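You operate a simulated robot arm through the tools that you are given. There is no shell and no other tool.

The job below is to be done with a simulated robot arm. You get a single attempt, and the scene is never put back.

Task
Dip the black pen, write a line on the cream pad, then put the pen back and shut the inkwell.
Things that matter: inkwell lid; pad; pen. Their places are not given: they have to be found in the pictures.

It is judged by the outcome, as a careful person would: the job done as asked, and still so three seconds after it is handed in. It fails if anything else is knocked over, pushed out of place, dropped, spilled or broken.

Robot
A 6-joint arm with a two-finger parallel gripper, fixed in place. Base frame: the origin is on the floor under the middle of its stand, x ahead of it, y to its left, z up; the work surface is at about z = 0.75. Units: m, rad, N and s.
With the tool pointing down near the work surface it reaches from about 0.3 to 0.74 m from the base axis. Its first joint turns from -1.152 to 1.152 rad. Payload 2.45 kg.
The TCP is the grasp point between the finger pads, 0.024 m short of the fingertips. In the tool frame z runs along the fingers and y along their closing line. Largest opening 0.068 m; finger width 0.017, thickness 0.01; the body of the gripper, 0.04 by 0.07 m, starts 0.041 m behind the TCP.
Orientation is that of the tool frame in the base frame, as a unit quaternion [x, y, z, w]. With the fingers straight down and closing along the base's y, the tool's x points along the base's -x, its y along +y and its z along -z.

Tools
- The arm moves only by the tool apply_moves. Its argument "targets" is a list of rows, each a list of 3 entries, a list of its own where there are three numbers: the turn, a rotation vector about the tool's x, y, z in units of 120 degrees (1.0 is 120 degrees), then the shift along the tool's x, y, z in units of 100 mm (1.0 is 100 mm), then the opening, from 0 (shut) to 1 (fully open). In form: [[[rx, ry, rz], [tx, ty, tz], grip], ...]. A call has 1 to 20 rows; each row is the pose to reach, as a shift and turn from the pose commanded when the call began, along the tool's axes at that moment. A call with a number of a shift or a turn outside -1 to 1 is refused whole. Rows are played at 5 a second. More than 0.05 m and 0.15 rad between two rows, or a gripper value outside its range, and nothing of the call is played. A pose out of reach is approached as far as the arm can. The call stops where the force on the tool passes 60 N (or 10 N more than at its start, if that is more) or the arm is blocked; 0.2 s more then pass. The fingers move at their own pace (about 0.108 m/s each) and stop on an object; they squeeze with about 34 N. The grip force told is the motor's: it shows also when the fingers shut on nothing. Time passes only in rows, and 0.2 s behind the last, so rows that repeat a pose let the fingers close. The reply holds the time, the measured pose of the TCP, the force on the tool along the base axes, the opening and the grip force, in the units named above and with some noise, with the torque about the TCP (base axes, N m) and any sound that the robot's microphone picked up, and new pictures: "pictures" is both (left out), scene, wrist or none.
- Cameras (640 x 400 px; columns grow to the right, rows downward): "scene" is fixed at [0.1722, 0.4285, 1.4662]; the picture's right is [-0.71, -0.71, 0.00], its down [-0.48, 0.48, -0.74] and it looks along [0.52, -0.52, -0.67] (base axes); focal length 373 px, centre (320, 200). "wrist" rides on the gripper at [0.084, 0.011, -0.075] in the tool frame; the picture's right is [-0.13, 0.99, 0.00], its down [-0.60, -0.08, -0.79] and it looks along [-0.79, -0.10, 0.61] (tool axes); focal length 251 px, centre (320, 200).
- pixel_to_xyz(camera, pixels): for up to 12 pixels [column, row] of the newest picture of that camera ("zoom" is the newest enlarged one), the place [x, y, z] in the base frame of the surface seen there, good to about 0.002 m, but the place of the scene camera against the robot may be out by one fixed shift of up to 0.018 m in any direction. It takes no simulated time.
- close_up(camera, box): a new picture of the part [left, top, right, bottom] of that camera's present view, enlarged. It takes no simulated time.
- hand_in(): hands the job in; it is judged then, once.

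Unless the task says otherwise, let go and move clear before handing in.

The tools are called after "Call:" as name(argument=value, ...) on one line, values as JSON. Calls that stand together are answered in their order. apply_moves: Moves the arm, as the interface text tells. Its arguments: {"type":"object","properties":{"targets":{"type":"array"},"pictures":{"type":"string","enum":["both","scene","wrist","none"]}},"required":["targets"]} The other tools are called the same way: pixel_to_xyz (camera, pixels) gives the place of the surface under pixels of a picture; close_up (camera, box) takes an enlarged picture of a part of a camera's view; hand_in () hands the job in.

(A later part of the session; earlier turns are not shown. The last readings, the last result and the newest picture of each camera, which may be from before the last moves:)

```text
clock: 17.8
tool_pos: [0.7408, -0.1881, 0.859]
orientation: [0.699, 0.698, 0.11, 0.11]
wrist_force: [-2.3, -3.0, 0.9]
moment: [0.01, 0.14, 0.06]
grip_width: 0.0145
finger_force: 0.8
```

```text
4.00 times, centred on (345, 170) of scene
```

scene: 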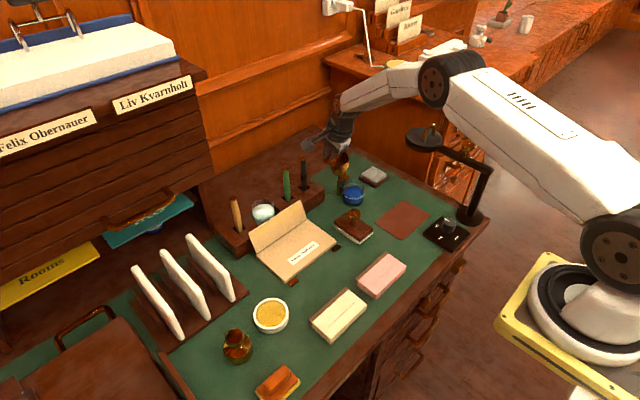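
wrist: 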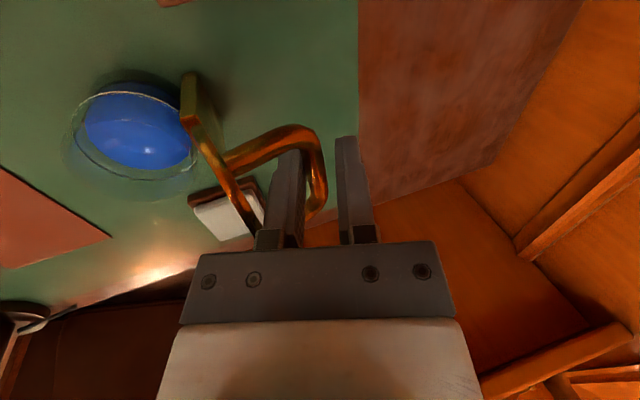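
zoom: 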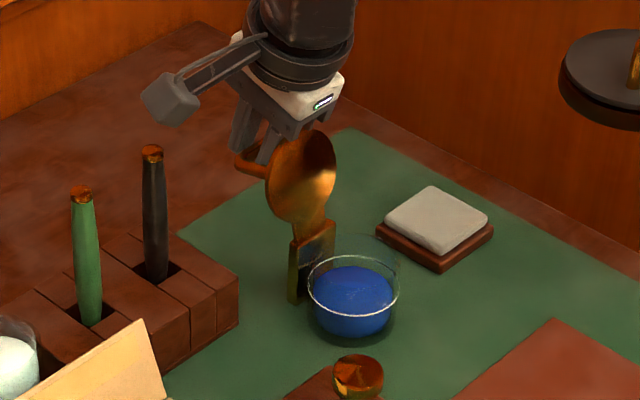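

The lid is now past vertical (about 100°). I'll rotate 6° more to see if it meets its stop, then test whether it stays open by itself.

Call:
apply_moves(targets=[[[0.0125, 0, 0], [0, 0.01, 0.018], 0.2], [[0.025, 0, 0], [0, 0.019, 0.036], 0.2], [[0.0375, 0, 0], [0, 0.027, 0.054], 0.2], [[0.05, 0, 0], [0, 0.035, 0.072], 0.2], [[0.05, 0, 0], [0, 0.035, 0.072], 0.2]], pictures="wrist")

Call:
close_up(camera="wrist", box=[100, 70, 380, 250])

Call:
pixel_to_xyz(camera="wrist", pixels=[[316, 175], [316, 195], [225, 155], [205, 135], [300, 133], [320, 160]])

```text
clock: 19.0
tool_pos: [0.7457, -0.1877, 0.8517]
orientation: [0.704, 0.703, 0.074, 0.074]
wrist_force: [-6.5, -0.1, -0.2]
moment: [0.02, 0.01, -0.03]
grip_width: 0.0189
finger_force: 3.2
```

wrist: 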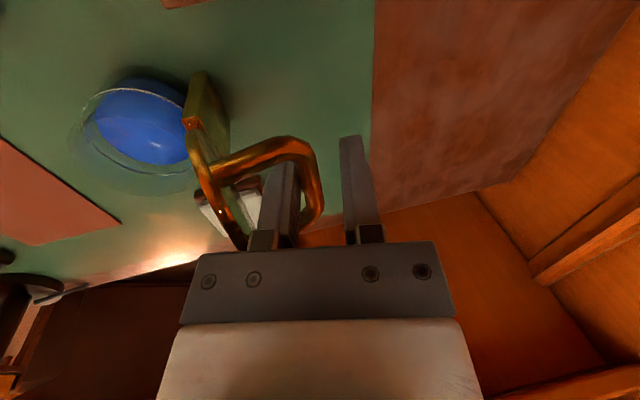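

```text
2.22 times, centred on (240, 160) of wrist
```

zoom: 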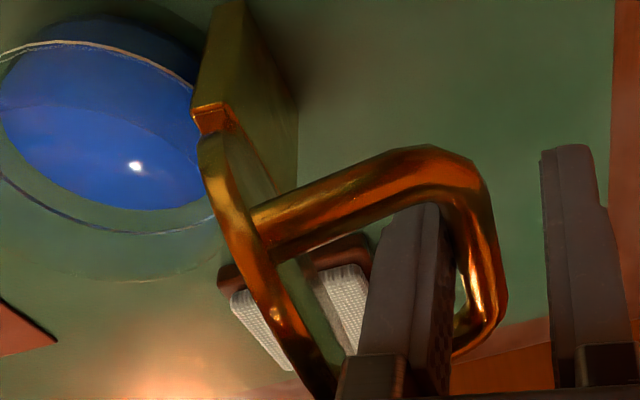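

```text
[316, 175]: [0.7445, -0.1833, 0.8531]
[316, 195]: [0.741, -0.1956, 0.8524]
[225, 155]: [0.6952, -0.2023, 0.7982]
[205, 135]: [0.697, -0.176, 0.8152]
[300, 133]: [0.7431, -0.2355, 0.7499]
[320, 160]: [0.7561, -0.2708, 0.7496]
```

The lid has reached its stop near 100° (6.5 N, finger deflecting). I'll relax 5 mm back and then withdraw the fingers along their own axis.

Call:
apply_moves(targets=[[[0, 0, 0], [0, -0.025, 0], 0.2], [[0, 0, 0], [0, -0.05, 0], 0.2], [[0, 0, 0], [0, -0.06, 0], 0.2], [[0, 0, 0], [0, -0.06, 0], 0.2]], pictures="wrist")

Call:
close_up(camera="wrist", box=[100, 70, 380, 250])

```text
clock: 20.0
tool_pos: [0.7421, -0.1885, 0.8515]
orientation: [0.703, 0.703, 0.073, 0.074]
wrist_force: [0.0, -0.8, 0.0]
moment: [-0.02, 0.0, -0.01]
grip_width: 0.0136
finger_force: 0.1
```

wrist: 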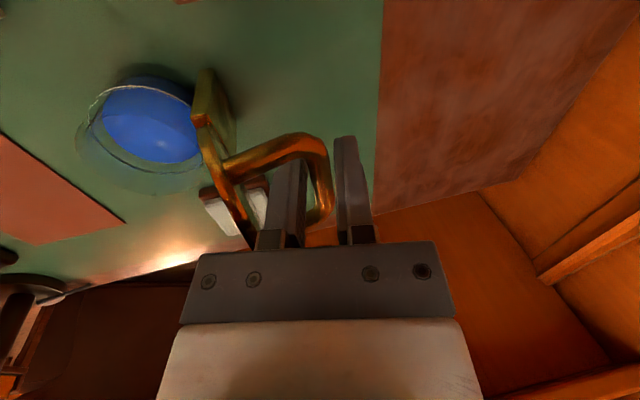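

```text
2.22 times, centred on (240, 160) of wrist
```

zoom: 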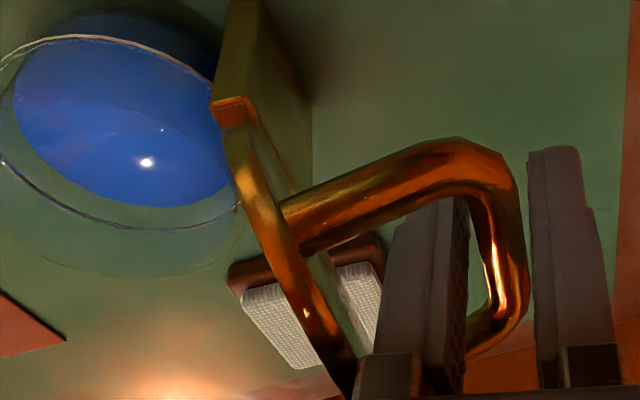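

The front finger is free of the bar and the lid rests open by itself with zero force. I'll withdraw the fingers along their axis by 7 cm.

Call:
apply_moves(targets=[[[0, 0, 0], [0, 0, 0], 0.3], [[0, 0, 0], [0, 0, -0.1], 0.3], [[0, 0, 0], [0, 0, -0.22], 0.3], [[0, 0, 0], [0, 0, -0.36], 0.3], [[0, 0, 0], [0, 0, -0.52], 0.3], [[0, 0, 0], [0, 0, -0.7], 0.3]], pictures="both")

Call:
close_up(camera="scene", box=[290, 120, 400, 220])

Call:
close_up(camera="wrist", box=[100, 40, 380, 220])

```text
clock: 21.4
tool_pos: [0.7263, -0.1855, 0.9196]
orientation: [0.703, 0.703, 0.074, 0.074]
wrist_force: [-0.4, -0.1, 0.8]
moment: [0.0, 0.0, -0.01]
grip_width: 0.0203
finger_force: 0.0
```

scene: 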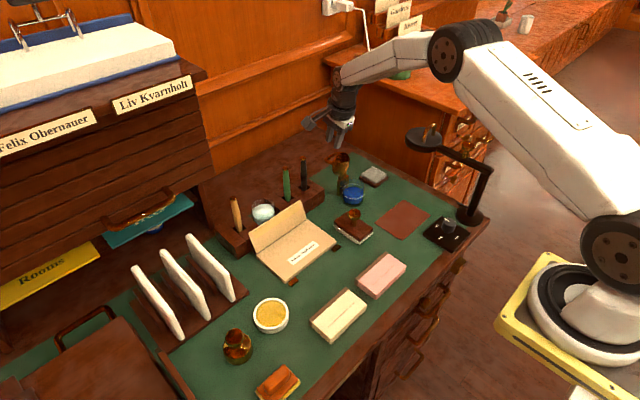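
wrist: 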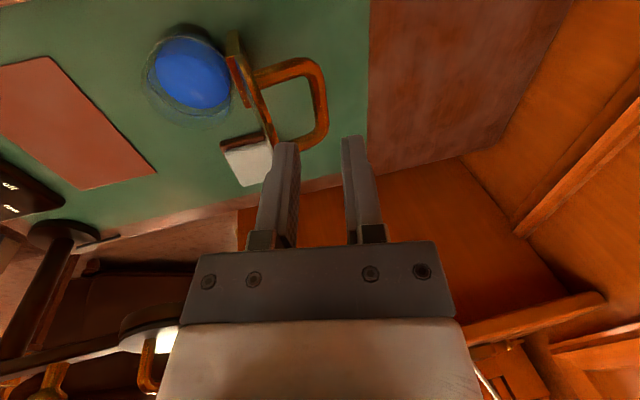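

```text
4.00 times, centred on (345, 170) of scene
```

zoom: 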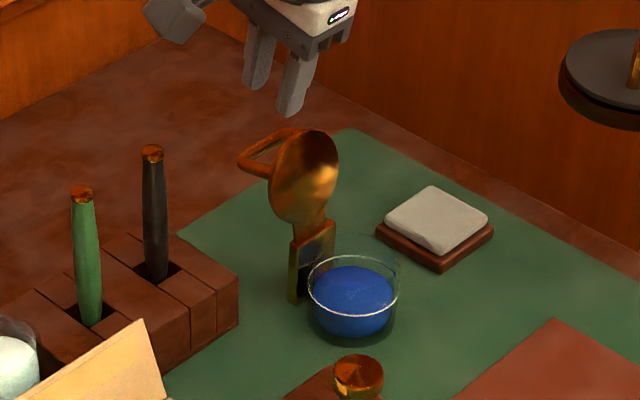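

```text
2.22 times, centred on (240, 130) of wrist
```

zoom: 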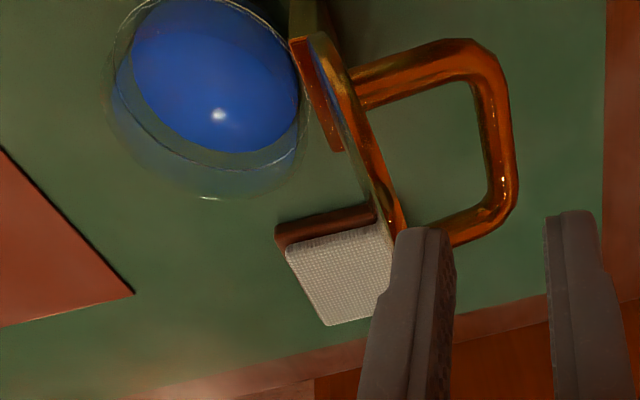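

The lid stays open by itself (scene zoom (300,170)) and the inkwell has not moved. I'll rise, go back to vertical, and spin back to the normal orientation to look at the pen.

Call:
apply_moves(targets=[[[0, 0, 0], [0, 0.06, -0.29], 0.3], [[0, 0, 0], [0, 0.125, -0.587], 0.3], [[0.025, 0, 0], [0.165, -0.124, -0.685], 0.6], [[0.05, 0, 0], [0.33, -0.37, -0.78], 1], [[0.075, 0, 0], [0.495, -0.62, -0.88], 1], [[0.1, 0, 0], [0.66, -0.87, -0.98], 1]], pictures="none")

Call:
apply_moves(targets=[[[0, 0, -0.0682], [0, 0, 0], 1], [[0, 0, -0.1364], [0, 0, 0], 1], [[0, 0, -0.2045], [0, 0, 0], 1], [[0, 0, -0.2727], [0, 0, 0], 1], [[0, 0, -0.3409], [0, 0, 0], 1], [[0, 0, -0.4091], [0, 0, 0], 1], [[0, 0, -0.4773], [0, 0, 0], 1], [[0, 0, -0.5455], [0, 0, 0], 1], [[0, 0, -0.6136], [0, 0, 0], 1], [[0, 0, -0.6818], [0, 0, 0], 1], [[0, 0, -0.75], [0, 0, 0], 1]], pictures="both")

```text
clock: 22.8
tool_pos: [0.6195, -0.1225, 0.9998]
orientation: [0.707, 0.708, -0.001, -0.001]
wrist_force: [0.3, -0.2, 0.3]
moment: [-0.05, 0.07, 0.02]
grip_width: 0.068
finger_force: 0.0
```

```text
clock: 25.2
tool_pos: [0.6189, -0.1237, 0.9979]
orientation: [-0.002, 1.0, 0.0, 0.0]
wrist_force: [-0.4, 0.3, -0.1]
moment: [0.0, -0.01, 0.01]
grip_width: 0.0681
finger_force: 0.0
```

scene: 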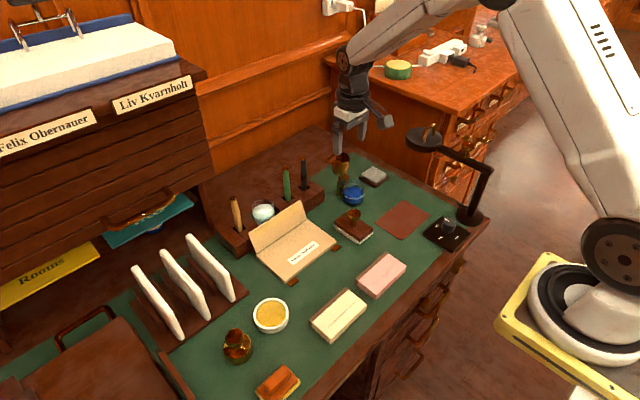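
wrist: 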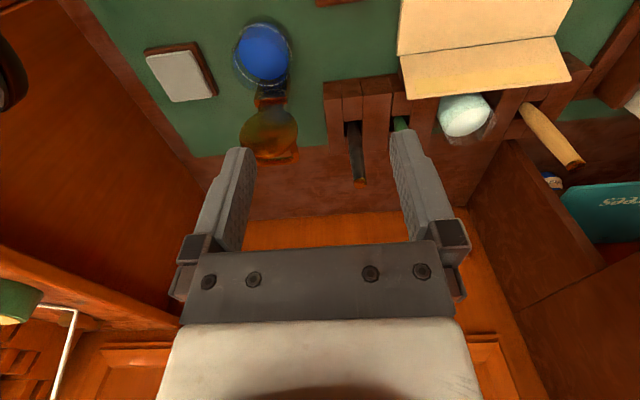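

The pen is visible between the fingers at (357,125)–(360,182). I'll zoom and measure the pen, the slot and the open inkwell.

Call:
close_up(camera="wrist", box=[320, 70, 420, 190])

```text
3.33 times, centred on (370, 130) of wrist
```

zoom: 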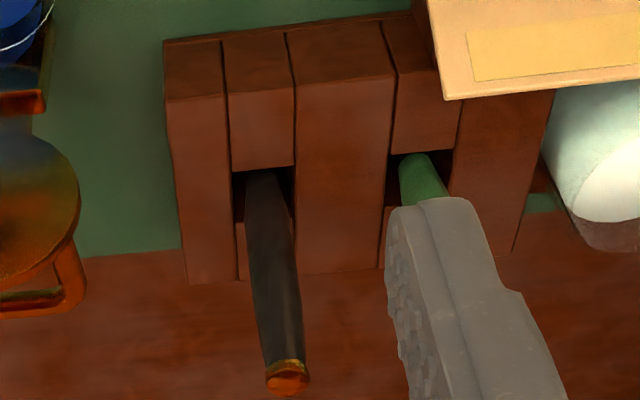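

Call:
pixel_to_xyz(camera="zoom", pixels=[[287, 383], [285, 368], [280, 330], [258, 330], [302, 330], [275, 270], [247, 270], [297, 270], [265, 200], [235, 120], [262, 130], [330, 180]])

Call:
pixel_to_xyz(camera="wrist", pixels=[[263, 50], [240, 70], [285, 45], [262, 25], [270, 80], [345, 135], [346, 150], [353, 118], [358, 120]])

```text
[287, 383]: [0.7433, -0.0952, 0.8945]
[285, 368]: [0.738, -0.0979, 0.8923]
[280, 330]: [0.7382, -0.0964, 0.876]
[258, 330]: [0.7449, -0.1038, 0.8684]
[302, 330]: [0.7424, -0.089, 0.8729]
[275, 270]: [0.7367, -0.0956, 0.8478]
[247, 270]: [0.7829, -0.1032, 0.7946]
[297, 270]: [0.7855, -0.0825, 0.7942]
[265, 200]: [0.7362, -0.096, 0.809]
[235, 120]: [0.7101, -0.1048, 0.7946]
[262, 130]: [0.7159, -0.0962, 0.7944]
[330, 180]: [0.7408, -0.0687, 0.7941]
```

```text
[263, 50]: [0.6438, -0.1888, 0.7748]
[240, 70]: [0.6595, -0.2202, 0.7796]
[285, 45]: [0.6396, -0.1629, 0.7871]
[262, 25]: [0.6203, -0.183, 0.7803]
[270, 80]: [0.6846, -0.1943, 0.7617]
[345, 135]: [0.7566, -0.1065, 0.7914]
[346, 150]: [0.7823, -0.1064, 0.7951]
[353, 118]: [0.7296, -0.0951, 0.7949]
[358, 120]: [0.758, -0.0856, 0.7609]
```

The pen axis is at about (0.743, -0.096) with its top at z≈0.895 and the rack top at 0.7945. I'll move over it with the fingers wide open.

Call:
apply_moves(targets=[[[0, 0, 0], [-0.25, 0.07, 0], 1], [[0, 0, 0], [-0.5, 0.14, 0], 1], [[0, 0, 0], [-0.75, 0.21, 0], 1], [[0, 0, 0], [-0.95, 0.277, 0], 1]], pictures="none")

Call:
apply_moves(targets=[[[0, 0, 0], [-0.15, 0, 0], 1], [[0, 0, 0], [-0.29, 0, 0], 1], [[0, 0, 0], [-0.29, 0, 0], 1]], pictures="both")

```text
clock: 26.2
tool_pos: [0.7158, -0.0932, 0.9968]
orientation: [-0.001, 1.0, 0.0, 0.0]
wrist_force: [-0.2, -0.6, -0.7]
moment: [-0.01, 0.0, 0.0]
grip_width: 0.068
finger_force: 0.1
```

```text
clock: 27.0
tool_pos: [0.7441, -0.0931, 0.9971]
orientation: [0.001, 1.0, 0.0, 0.0]
wrist_force: [0.0, -0.7, -0.6]
moment: [-0.01, 0.01, 0.02]
grip_width: 0.0682
finger_force: 0.2
```

scene: 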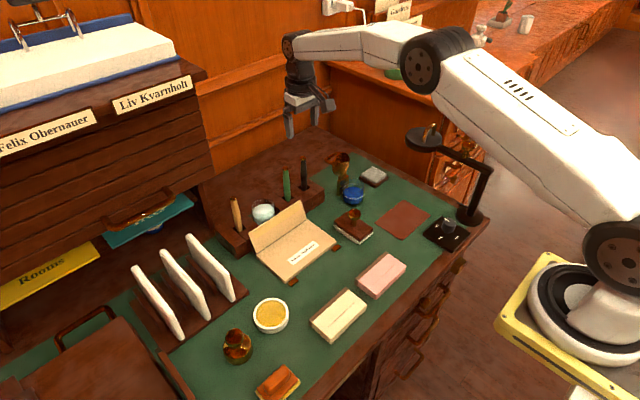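
wrist: 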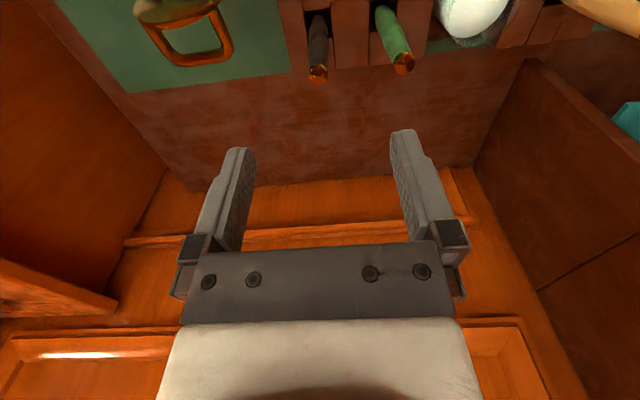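

I'm above the pen without any reach trouble; its cap shows at (318,72). I'll measure it once more from here before descending.

Call:
pixel_to_xyz(camera="wrist", pixels=[[318, 74], [318, 66], [317, 50], [311, 50], [324, 50], [316, 30], [309, 30], [324, 30], [403, 64]])

Call:
close_up(camera="wrist", box=[280, 0, 360, 90])

```text
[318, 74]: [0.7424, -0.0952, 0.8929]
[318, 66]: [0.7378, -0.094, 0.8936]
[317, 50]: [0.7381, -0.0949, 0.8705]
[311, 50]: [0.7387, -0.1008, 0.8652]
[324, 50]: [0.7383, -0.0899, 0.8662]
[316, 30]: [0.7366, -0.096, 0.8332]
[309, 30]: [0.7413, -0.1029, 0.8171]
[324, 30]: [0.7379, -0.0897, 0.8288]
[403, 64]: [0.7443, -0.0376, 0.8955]
```

```text
4.44 times, centred on (320, 45) of wrist
```

zoom: 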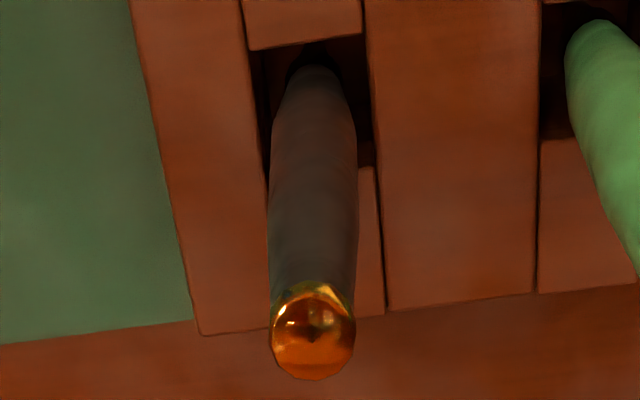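

Pen axis reads (0.7425, -0.0955). I'll descend with the fingers open around it, first to z≈0.90.

Call:
apply_moves(targets=[[[0, 0, 0], [0.01, -0.02, 0.25], 1], [[0, 0, 0], [0.01, -0.02, 0.5], 1], [[0, 0, 0], [0.01, -0.02, 0.75], 1], [[0, 0, 0], [0.01, -0.02, 0.97], 1]], pictures="both")

```text
clock: 28.0
tool_pos: [0.7409, -0.0961, 0.8992]
orientation: [0.0, 1.0, -0.001, 0.0]
wrist_force: [0.1, 0.0, -0.2]
moment: [-0.01, 0.0, -0.01]
grip_width: 0.068
finger_force: 0.1
```

scene: 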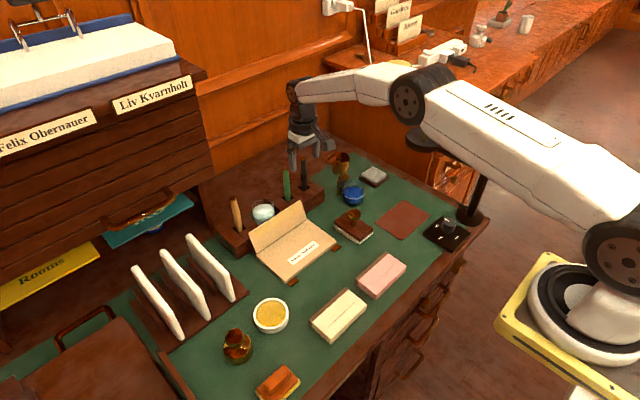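
wrist: 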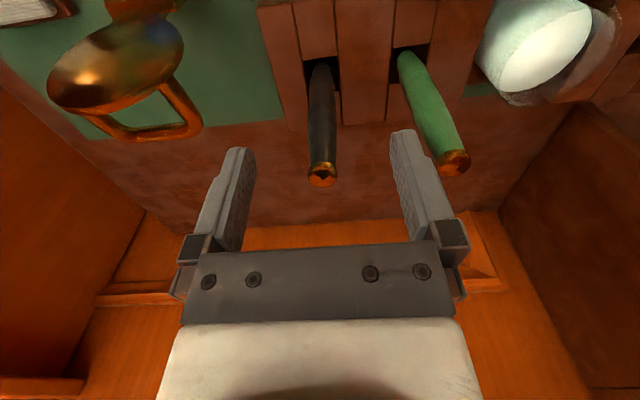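

The pen cap is centred between the fingers, but the right finger is close to the green pen. I'll narrow the opening to 0.6 first, then descend 3.7 cm.

Call:
apply_moves(targets=[[[0, 0, 0], [0, 0, 0], 0.6], [[0, 0, 0], [-0.01, 0.0, 0.0], 0.6], [[0, 0, 0], [-0.01, 0.0, 0.12], 0.6], [[0, 0, 0], [-0.01, 0.0, 0.25], 0.6], [[0, 0, 0], [-0.01, 0.0, 0.37], 0.6]], pictures="both")

Call:
close_up(camera="wrist", box=[240, 60, 400, 260])

```text
clock: 29.2
tool_pos: [0.7434, -0.0965, 0.8639]
orientation: [0.0, 1.0, -0.001, 0.0]
wrist_force: [-0.2, 0.4, -0.1]
moment: [0.0, -0.02, 0.01]
grip_width: 0.0412
finger_force: 0.0
```

scene: 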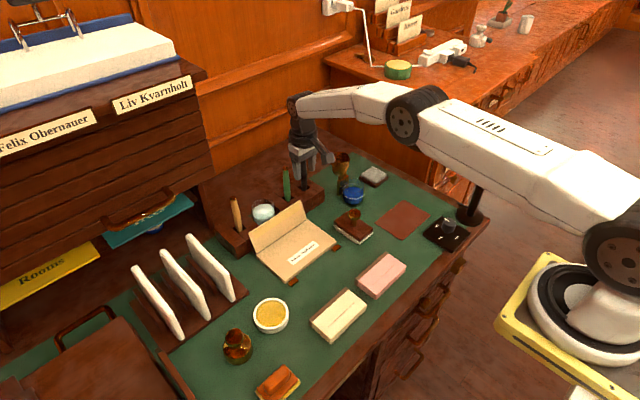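
wrist: 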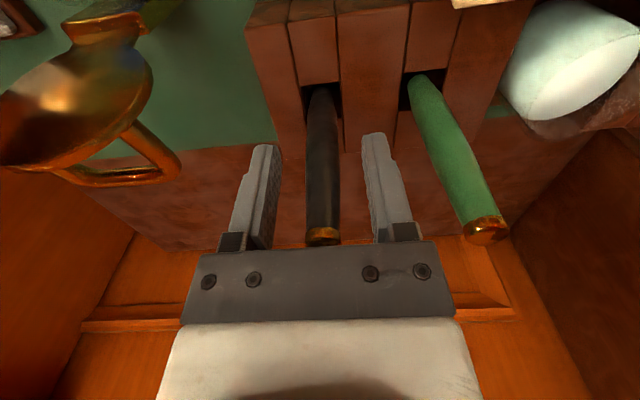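

```text
2.00 times, centred on (320, 160) of wrist
```

zoom: 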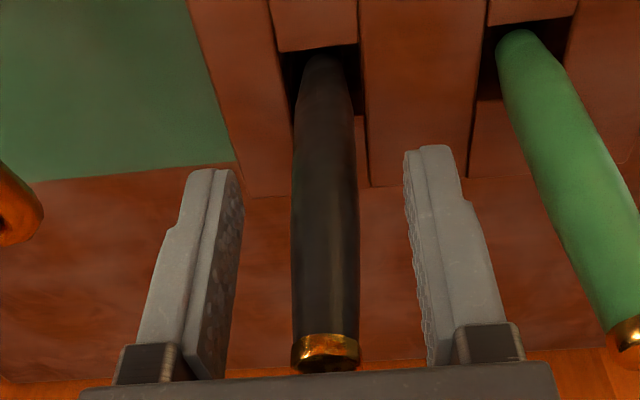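

The pen is centred between the fingers with its cap just below the palm. I'll close on it.

Call:
apply_moves(targets=[[[0, 0, 0], [0, 0, 0], 0.3], [[0, 0, 0], [0, 0, 0], 0.1], [[0, 0, 0], [0, 0, 0], 0], [[0, 0, 0], [0, 0, 0], 0]], pictures="wrist")

Call:
close_up(camera="wrist", box=[240, 60, 400, 260])

```text
clock: 30.2
tool_pos: [0.7431, -0.0952, 0.8638]
orientation: [0.0, 1.0, -0.001, -0.001]
wrist_force: [-0.4, -0.1, 0.5]
moment: [-0.02, 0.02, 0.02]
grip_width: 0.014
finger_force: 33.5
```

wrist: 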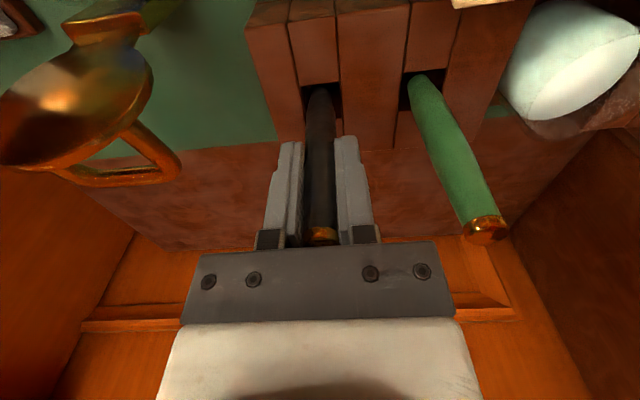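

```text
2.00 times, centred on (320, 160) of wrist
```

zoom: 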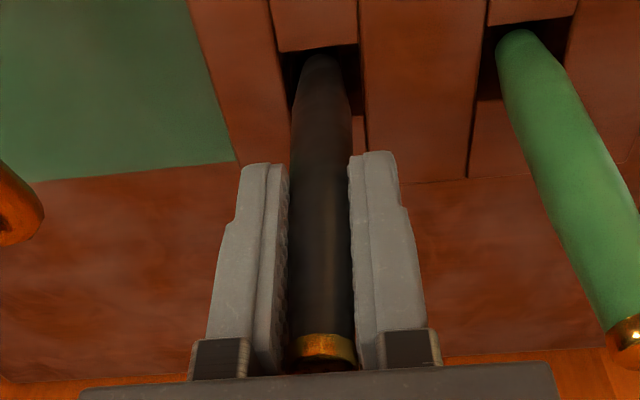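

The pen is gripped (14 mm, 33 N). I'll lift it straight up out of the slot by 10 cm.

Call:
apply_moves(targets=[[[0, 0, 0], [0, 0, -0.1], 0], [[0, 0, 0], [0, 0, -0.25], 0], [[0, 0, 0], [0, 0, -0.4], 0], [[0, 0, 0], [0, 0, -0.6], 0], [[0, 0, 0], [0, 0, -0.8], 0], [[0, 0, 0], [0, 0, -1.0], 0]], pictures="both")

Call:
close_up(camera="scene", box=[260, 90, 380, 220])

Call:
close_up(camera="wrist", box=[240, 20, 400, 220])

```text
clock: 31.6
tool_pos: [0.7456, -0.0974, 0.9655]
orientation: [0.0, 1.0, -0.001, 0.0]
wrist_force: [-0.3, 0.0, -0.2]
moment: [0.0, -0.02, -0.02]
grip_width: 0.0144
finger_force: 34.0
```

scene: 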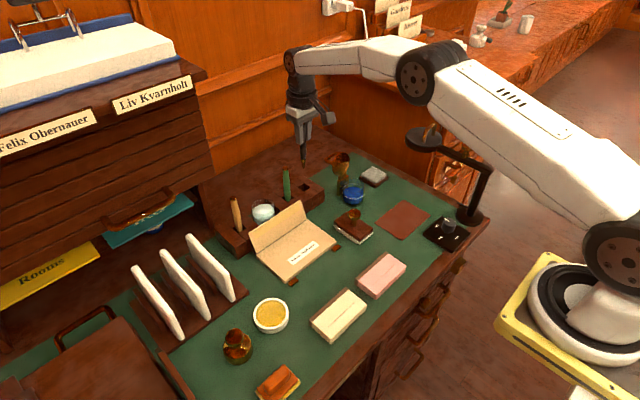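
wrist: 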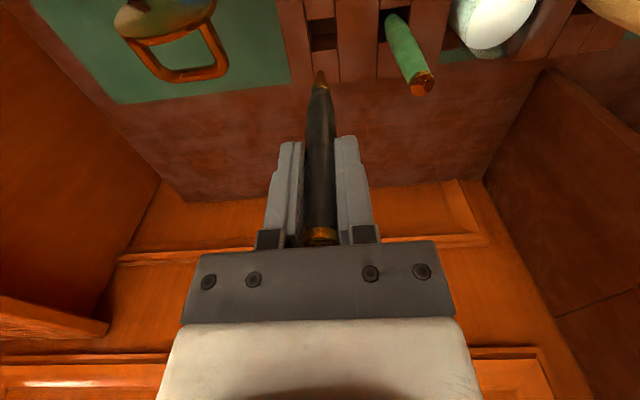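

```text
3.08 times, centred on (320, 155) of scene
```

zoom: 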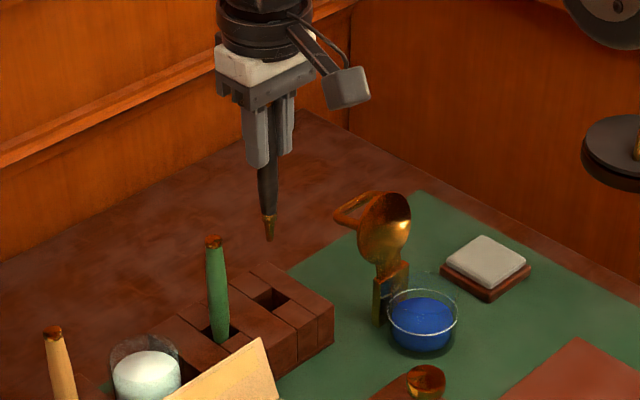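

```text
2.00 times, centred on (320, 120) of wrist
```

zoom: 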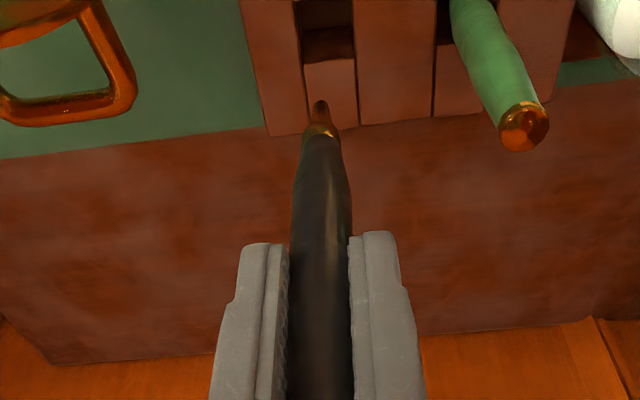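

The pen is out with its copper nib visible at about (319,72) in the wrist view. I'll measure where the nib tip is relative to the TCP.

Call:
pixel_to_xyz(camera="wrist", pixels=[[320, 71], [320, 73], [320, 76], [320, 82], [320, 90], [320, 100], [319, 110]])

Call:
pixel_to_xyz(camera="scene", pixels=[[303, 166], [303, 164], [303, 160], [303, 155]])

Call:
close_up(camera="wrist", box=[296, 60, 344, 90])

```text
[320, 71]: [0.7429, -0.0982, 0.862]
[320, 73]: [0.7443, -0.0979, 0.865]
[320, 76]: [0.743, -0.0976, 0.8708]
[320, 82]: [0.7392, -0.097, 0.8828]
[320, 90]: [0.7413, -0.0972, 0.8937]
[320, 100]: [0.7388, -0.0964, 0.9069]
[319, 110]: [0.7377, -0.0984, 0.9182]
```

```text
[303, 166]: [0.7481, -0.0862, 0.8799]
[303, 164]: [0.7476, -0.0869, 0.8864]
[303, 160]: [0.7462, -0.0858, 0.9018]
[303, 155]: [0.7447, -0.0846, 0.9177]
```

```text
13.33 times, centred on (320, 75) of wrist
```

zoom: 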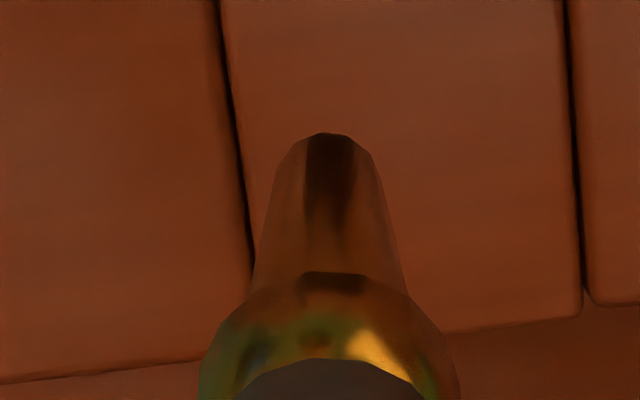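

The nib tip is about 0.103 m below the TCP. I'll carry the pen toward the robot first (away from the open lid), then sideways over the ink.

Call:
apply_moves(targets=[[[0, 0, 0], [0.25, 0, 0], 0], [[0, 0, 0], [0.5, 0, 0], 0], [[0, 0, 0], [0.75, 0, 0], 0], [[0, 0, 0], [0.99, 0, 0], 0], [[0, 0, 0], [0.99, -0.25, 0], 0], [[0, 0, 0], [0.99, -0.5, 0], 0], [[0, 0, 0], [0.99, -0.72, 0], 0], [[0, 0, 0], [0.99, -0.91, 0], 0], [[0, 0, 0], [0.99, -0.91, 0], 0]], pictures="both")

Call:
close_up(camera="wrist", box=[240, 0, 400, 160])

Call:
close_up(camera="scene", box=[300, 100, 410, 220])

```text
clock: 33.6
tool_pos: [0.6439, -0.1912, 0.9644]
orientation: [0.0, 1.0, 0.0, -0.001]
wrist_force: [1.1, 0.1, -0.1]
moment: [-0.01, 0.01, -0.02]
grip_width: 0.0144
finger_force: 33.4
```

scene: 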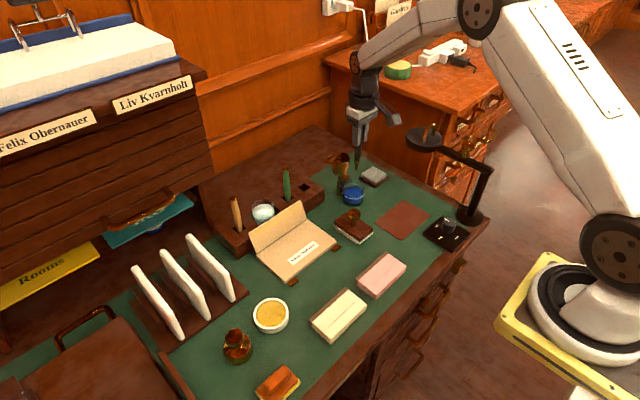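
wrist: 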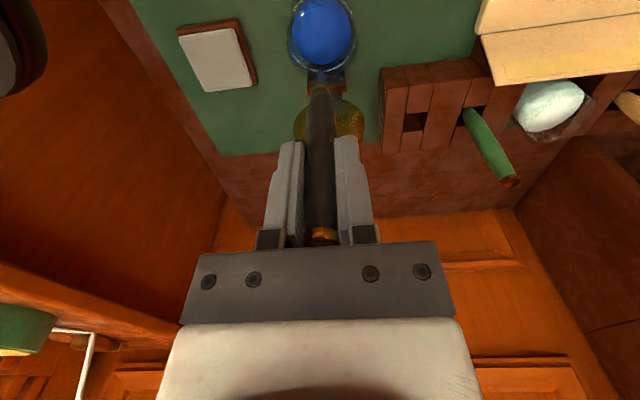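

```text
2.50 times, centred on (320, 80) of wrist
```

zoom: 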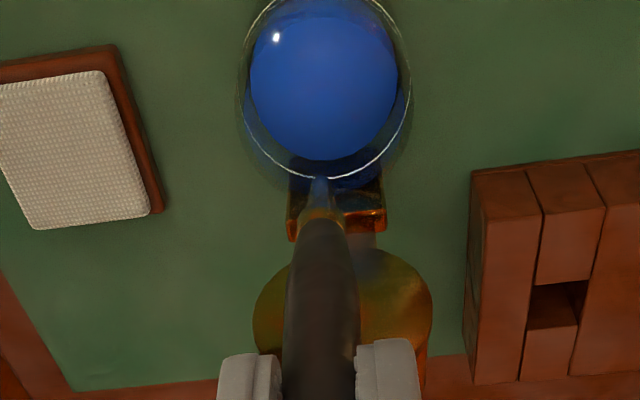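

```text
3.33 times, centred on (355, 160) of scene
```

zoom: 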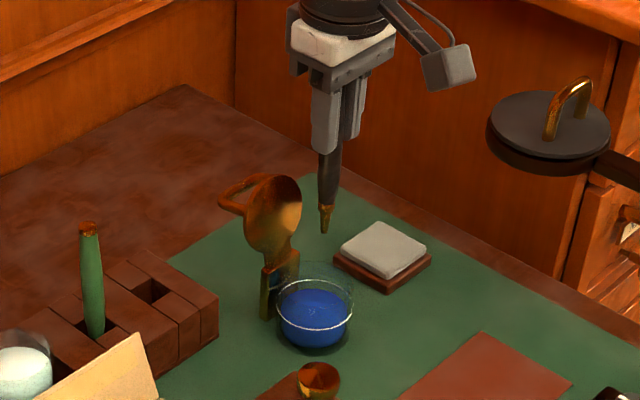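

Call:
pixel_to_xyz(camera="zoom", pixels=[[322, 80], [258, 148], [388, 145], [243, 95], [409, 95], [322, 10], [322, 120], [340, 176], [300, 176]])

Call:
pixel_to_xyz(camera="wrist", pixels=[[320, 72], [320, 76], [320, 82], [289, 40], [356, 40], [297, 58], [350, 58], [321, 30]])

```text
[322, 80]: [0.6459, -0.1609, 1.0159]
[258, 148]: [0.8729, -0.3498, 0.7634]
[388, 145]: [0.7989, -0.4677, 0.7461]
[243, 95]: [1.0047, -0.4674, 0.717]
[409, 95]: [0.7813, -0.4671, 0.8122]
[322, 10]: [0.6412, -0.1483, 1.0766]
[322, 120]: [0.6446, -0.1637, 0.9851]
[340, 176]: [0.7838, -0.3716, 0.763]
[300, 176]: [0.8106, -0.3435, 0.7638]
```

```text
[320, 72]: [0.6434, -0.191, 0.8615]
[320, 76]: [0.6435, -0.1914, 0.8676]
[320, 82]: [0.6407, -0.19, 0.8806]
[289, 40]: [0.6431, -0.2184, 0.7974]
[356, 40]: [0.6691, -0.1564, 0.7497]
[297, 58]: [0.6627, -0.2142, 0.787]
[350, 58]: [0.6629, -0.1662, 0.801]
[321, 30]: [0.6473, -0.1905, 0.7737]
```

The nib is at (0.6435, -0.191, 0.8615), almost over the ink centre (0.647, -0.19) whose surface is z≈0.774. I'll lower it about 9.6 cm so the nib goes ~9 mm into the ink, and pause.

Call:
apply_moves(targets=[[[0, 0, 0], [-0.02, 0, 0.2], 0], [[0, 0, 0], [-0.03, 0.01, 0.4], 0], [[0, 0, 0], [-0.03, 0.01, 0.55], 0], [[0, 0, 0], [-0.03, 0.01, 0.68], 0], [[0, 0, 0], [-0.03, 0.01, 0.78], 0], [[0, 0, 0], [-0.03, 0.01, 0.85], 0], [[0, 0, 0], [-0.03, 0.01, 0.91], 0], [[0, 0, 0], [-0.03, 0.01, 0.96], 0], [[0, 0, 0], [-0.03, 0.01, 0.96], 0], [[0, 0, 0], [-0.03, 0.01, 0.96], 0]], pictures="both")

Call:
close_up(camera="scene", box=[310, 120, 400, 220])

Call:
close_up(camera="wrist", box=[240, 20, 400, 180])

```text
clock: 35.8
tool_pos: [0.6479, -0.1879, 0.8668]
orientation: [0.0, 1.0, 0.0, 0.001]
wrist_force: [0.2, 0.3, -0.2]
moment: [0.0, 0.03, 0.0]
grip_width: 0.0142
finger_force: 34.4
```

scene: 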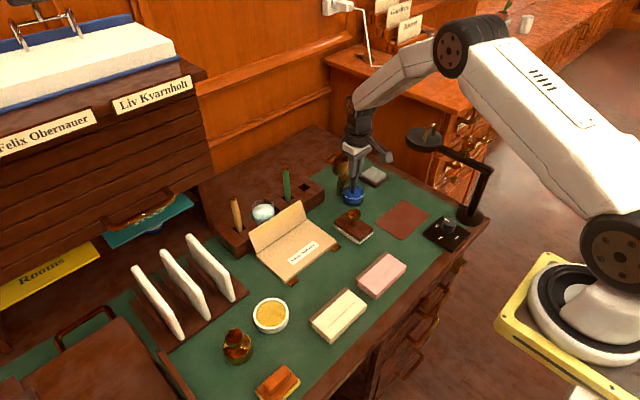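
wrist: 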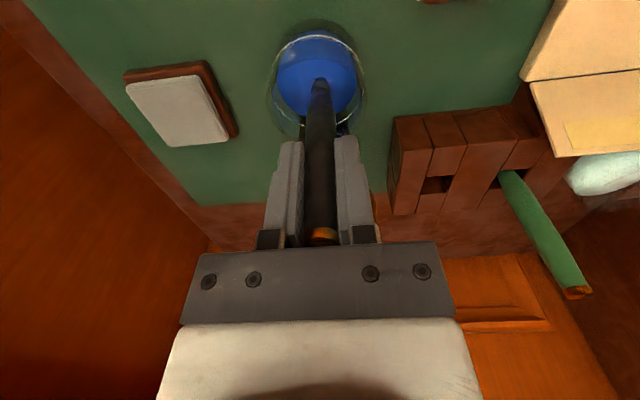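

```text
4.00 times, centred on (355, 170) of scene
```

zoom: 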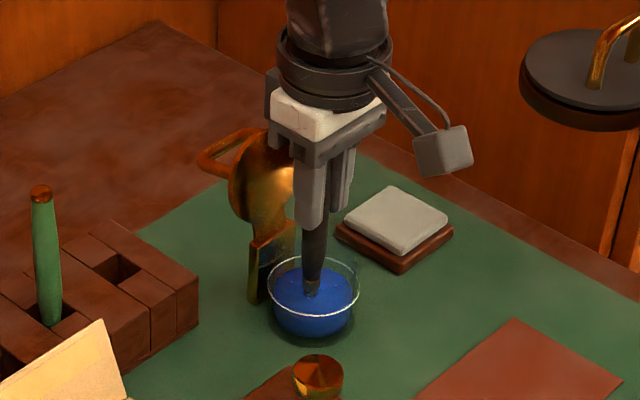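

```text
2.50 times, centred on (320, 100) of wrist
```

zoom: 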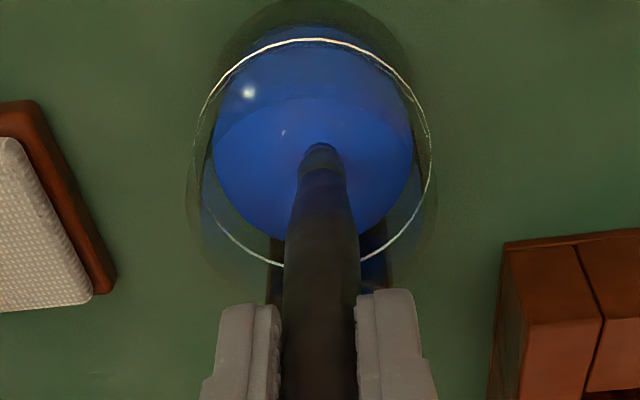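

The nib is submerged in the ink (scene zoom (312,285)) with no bottom contact. I'll lift straight up slowly, and then check the nib.

Call:
apply_moves(targets=[[[0, 0, 0], [0, 0, -0.05], 0], [[0, 0, 0], [0, 0, -0.12], 0], [[0, 0, 0], [0, 0, -0.2], 0], [[0, 0, 0], [0, 0, -0.3], 0], [[0, 0, 0], [0, 0, -0.45], 0], [[0, 0, 0], [0, 0, -0.65], 0], [[0, 0, 0], [0, 0, -0.85], 0], [[0, 0, 0], [0, 0, -1.0], 0]], pictures="both")

Call:
close_up(camera="scene", box=[330, 130, 390, 220])

Call:
close_up(camera="scene", box=[290, 270, 390, 360])

```text
clock: 37.6
tool_pos: [0.649, -0.1858, 0.9676]
orientation: [0.0, 1.0, 0.0, 0.0]
wrist_force: [-0.5, -1.1, -0.3]
moment: [-0.03, -0.02, -0.02]
grip_width: 0.0145
finger_force: 33.8
```

scene: 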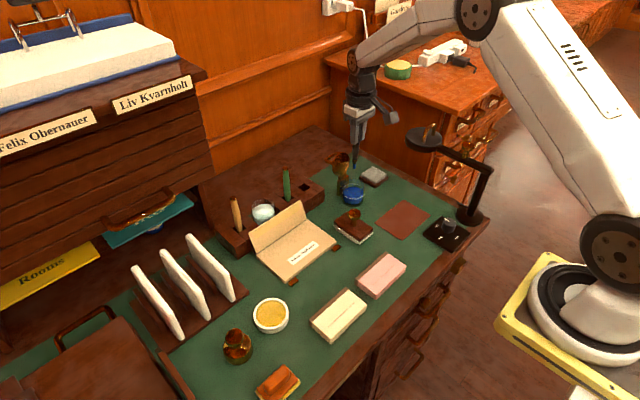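
wrist: 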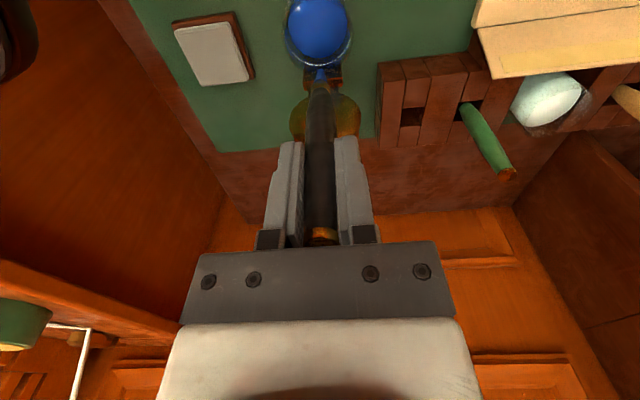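

```text
4.44 times, centred on (360, 175) of scene
```

zoom: 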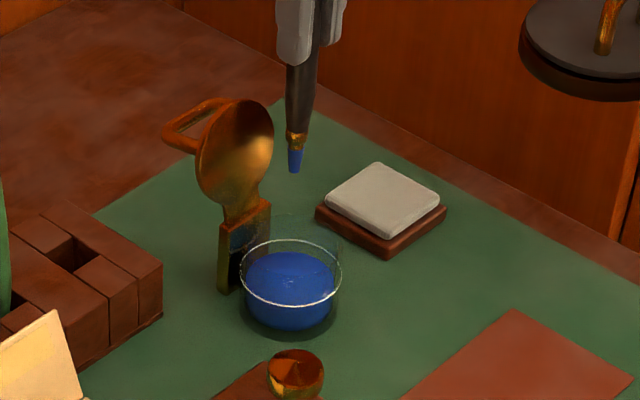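

```text
4.44 times, centred on (340, 315) of scene
```

zoom: 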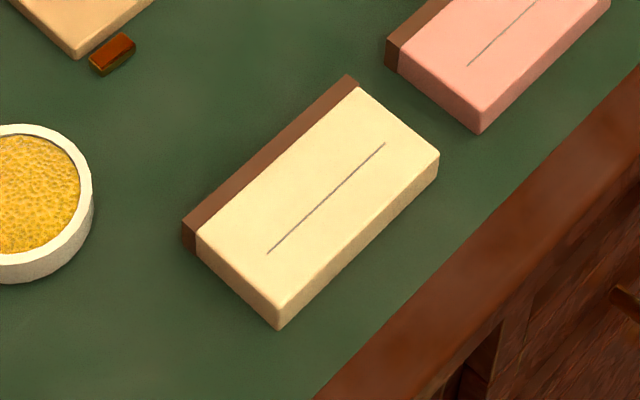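

The nib is now blue with ink. I'll carry the pen toward the cream pad at height, in a few moves.

Call:
apply_moves(targets=[[[0, 0, 0], [0.26, 0.23, 0], 0], [[0, 0, 0], [0.52, 0.46, 0], 0], [[0, 0, 0], [0.78, 0.69, 0], 0]], pictures="none")

Call:
apply_moves(targets=[[[0, 0, 0], [0.26, 0.23, 0], 0], [[0, 0, 0], [0.52, 0.46, 0], 0], [[0, 0, 0], [0.78, 0.69, 0], 0]], pictures="none")

Call:
apply_moves(targets=[[[0, 0, 0], [0.26, 0.23, 0], 0], [[0, 0, 0], [0.52, 0.46, 0], 0], [[0, 0, 0], [0.78, 0.69, 0], 0]], pictures="none")

Call:
apply_moves(targets=[[[0, 0, 0], [0.25, 0.23, 0], 0], [[0, 0, 0], [0.5, 0.46, 0], 0], [[0, 0, 0], [0.7, 0.69, 0], 0]], pictures="both")

```text
clock: 38.4
tool_pos: [0.5706, -0.1182, 0.9696]
orientation: [0.0, 1.0, 0.0, 0.0]
wrist_force: [0.5, -0.5, -0.5]
moment: [0.01, 0.0, 0.04]
grip_width: 0.0142
finger_force: 34.1
```

```text
clock: 39.2
tool_pos: [0.4917, -0.0498, 0.9694]
orientation: [0.0, 1.0, 0.0, 0.0]
wrist_force: [-0.1, -0.5, 0.1]
moment: [-0.03, -0.01, -0.02]
grip_width: 0.0145
finger_force: 33.8
```

```text
clock: 40.0
tool_pos: [0.4161, 0.0198, 0.9681]
orientation: [0.0, 1.0, 0.0, 0.0]
wrist_force: [-0.2, -0.1, 0.2]
moment: [-0.02, 0.04, 0.01]
grip_width: 0.0142
finger_force: 33.9
```

```text
clock: 40.8
tool_pos: [0.3432, 0.0903, 0.9691]
orientation: [0.0, 1.0, 0.0, -0.001]
wrist_force: [-0.6, 0.3, -0.2]
moment: [0.03, 0.02, 0.03]
grip_width: 0.0143
finger_force: 33.9
```

scene: 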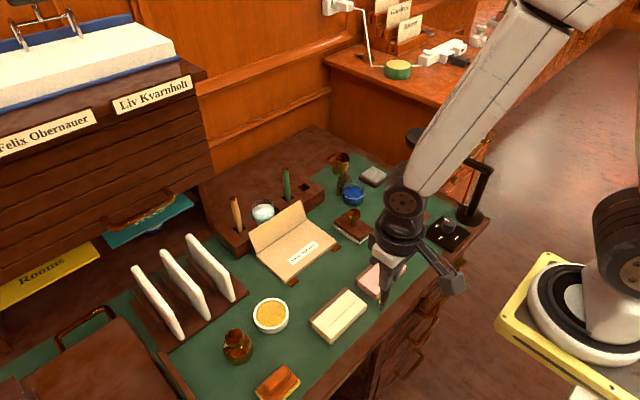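
wrist: 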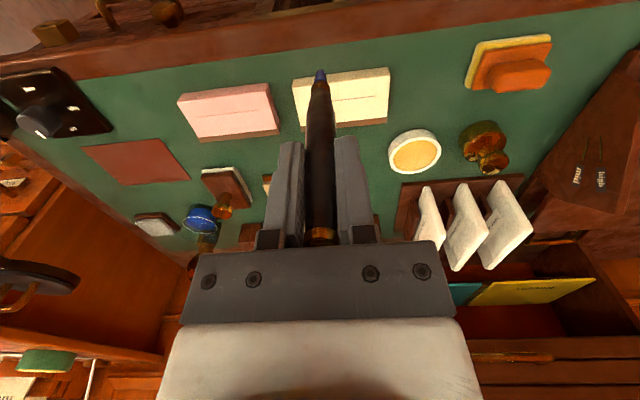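

The cream pad is at (345,97) in the wrist view with a printed rule line. I'll enlarge it and measure the line ends and pad surface.

Call:
close_up(camera="wrist", box=[280, 55, 400, 135])

```text
5.00 times, centred on (340, 95) of wrist
```

zoom: 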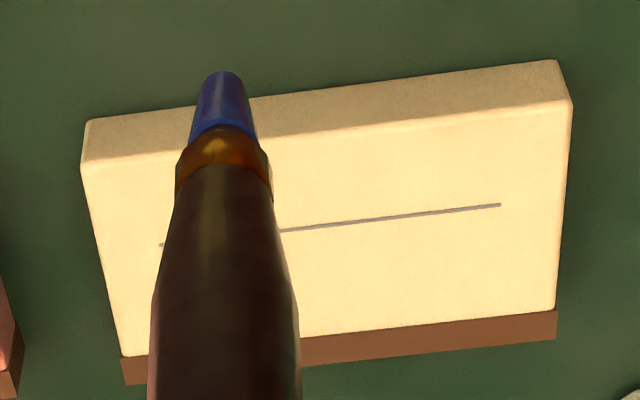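

Call:
pixel_to_xyz(camera="zoom", pixels=[[499, 205], [440, 211], [380, 219], [320, 226], [161, 245], [500, 150], [500, 280], [330, 290], [120, 200], [560, 105], [95, 165], [550, 305]])

Call:
pixel_to_xyz(camera="wrist", pixels=[[320, 70], [320, 72], [320, 75]])

```text
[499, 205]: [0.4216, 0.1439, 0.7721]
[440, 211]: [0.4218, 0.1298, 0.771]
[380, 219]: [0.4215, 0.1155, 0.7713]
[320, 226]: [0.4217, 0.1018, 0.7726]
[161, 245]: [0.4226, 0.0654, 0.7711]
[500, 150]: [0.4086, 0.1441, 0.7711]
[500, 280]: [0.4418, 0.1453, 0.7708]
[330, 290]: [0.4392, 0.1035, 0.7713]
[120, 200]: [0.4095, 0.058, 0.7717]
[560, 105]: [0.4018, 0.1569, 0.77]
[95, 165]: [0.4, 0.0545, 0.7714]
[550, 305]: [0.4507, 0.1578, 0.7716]
```

```text
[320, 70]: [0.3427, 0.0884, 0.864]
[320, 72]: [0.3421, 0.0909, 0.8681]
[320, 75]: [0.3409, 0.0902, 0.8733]
```

The rule runs from (0.4226, 0.065) to (0.4216, 0.144) on the pad top at z≈0.7713. I'll bring the nib over its right-hand (−y) end and stop about 1 cm above the paper.

Call:
apply_moves(targets=[[[0, 0, 0], [-0.27, -0.07, 0], 0], [[0, 0, 0], [-0.54, -0.14, 0], 0], [[0, 0, 0], [-0.79, -0.22, 0.0], 0], [[0, 0, 0], [-0.79, -0.22, 0.25], 0], [[0, 0, 0], [-0.79, -0.22, 0.5], 0], [[0, 0, 0], [-0.79, -0.22, 0.68], 0], [[0, 0, 0], [-0.79, -0.22, 0.8], 0], [[0, 0, 0], [-0.79, -0.22, 0.8], 0]], pictures="both")

Call:
close_up(camera="scene", box=[290, 260, 390, 350])

Call:
close_up(camera="wrist", box=[240, 20, 420, 140])

```text
clock: 42.6
tool_pos: [0.4221, 0.0696, 0.8872]
orientation: [0.0, 1.0, 0.0, 0.0]
wrist_force: [0.5, -0.3, 0.2]
moment: [-0.03, -0.01, -0.01]
grip_width: 0.0142
finger_force: 34.5
```

scene: 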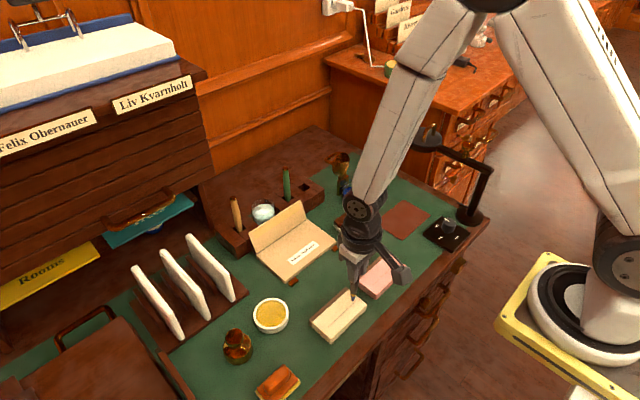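
wrist: 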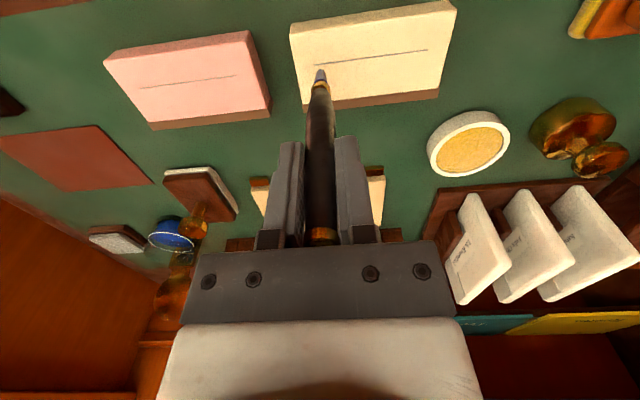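

```text
4.44 times, centred on (340, 305) of scene
```

zoom: 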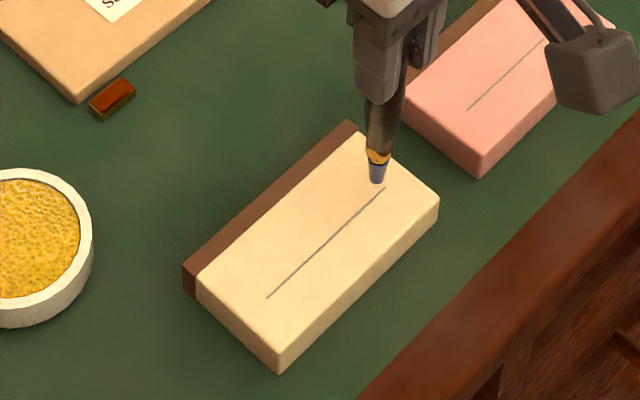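

```text
3.33 times, centred on (330, 80) of wrist
```

zoom: 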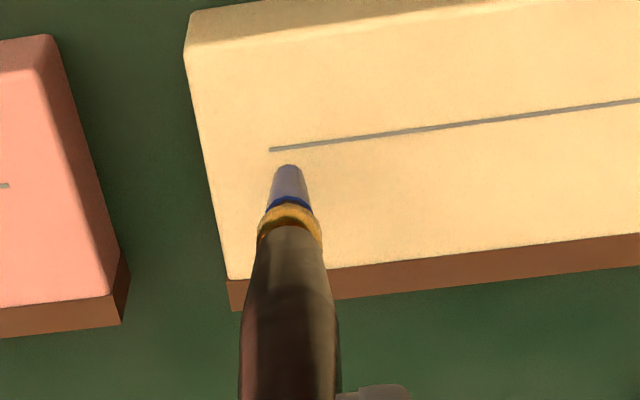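

Call:
pixel_to_xyz(camera="zoom", pixels=[[288, 168], [289, 172], [290, 180], [271, 150], [340, 141], [300, 145]])

```text
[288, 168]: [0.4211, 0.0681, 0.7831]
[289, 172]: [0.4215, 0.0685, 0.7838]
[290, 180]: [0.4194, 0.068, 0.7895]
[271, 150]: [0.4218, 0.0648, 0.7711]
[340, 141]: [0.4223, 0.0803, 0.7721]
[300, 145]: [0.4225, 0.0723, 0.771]
```

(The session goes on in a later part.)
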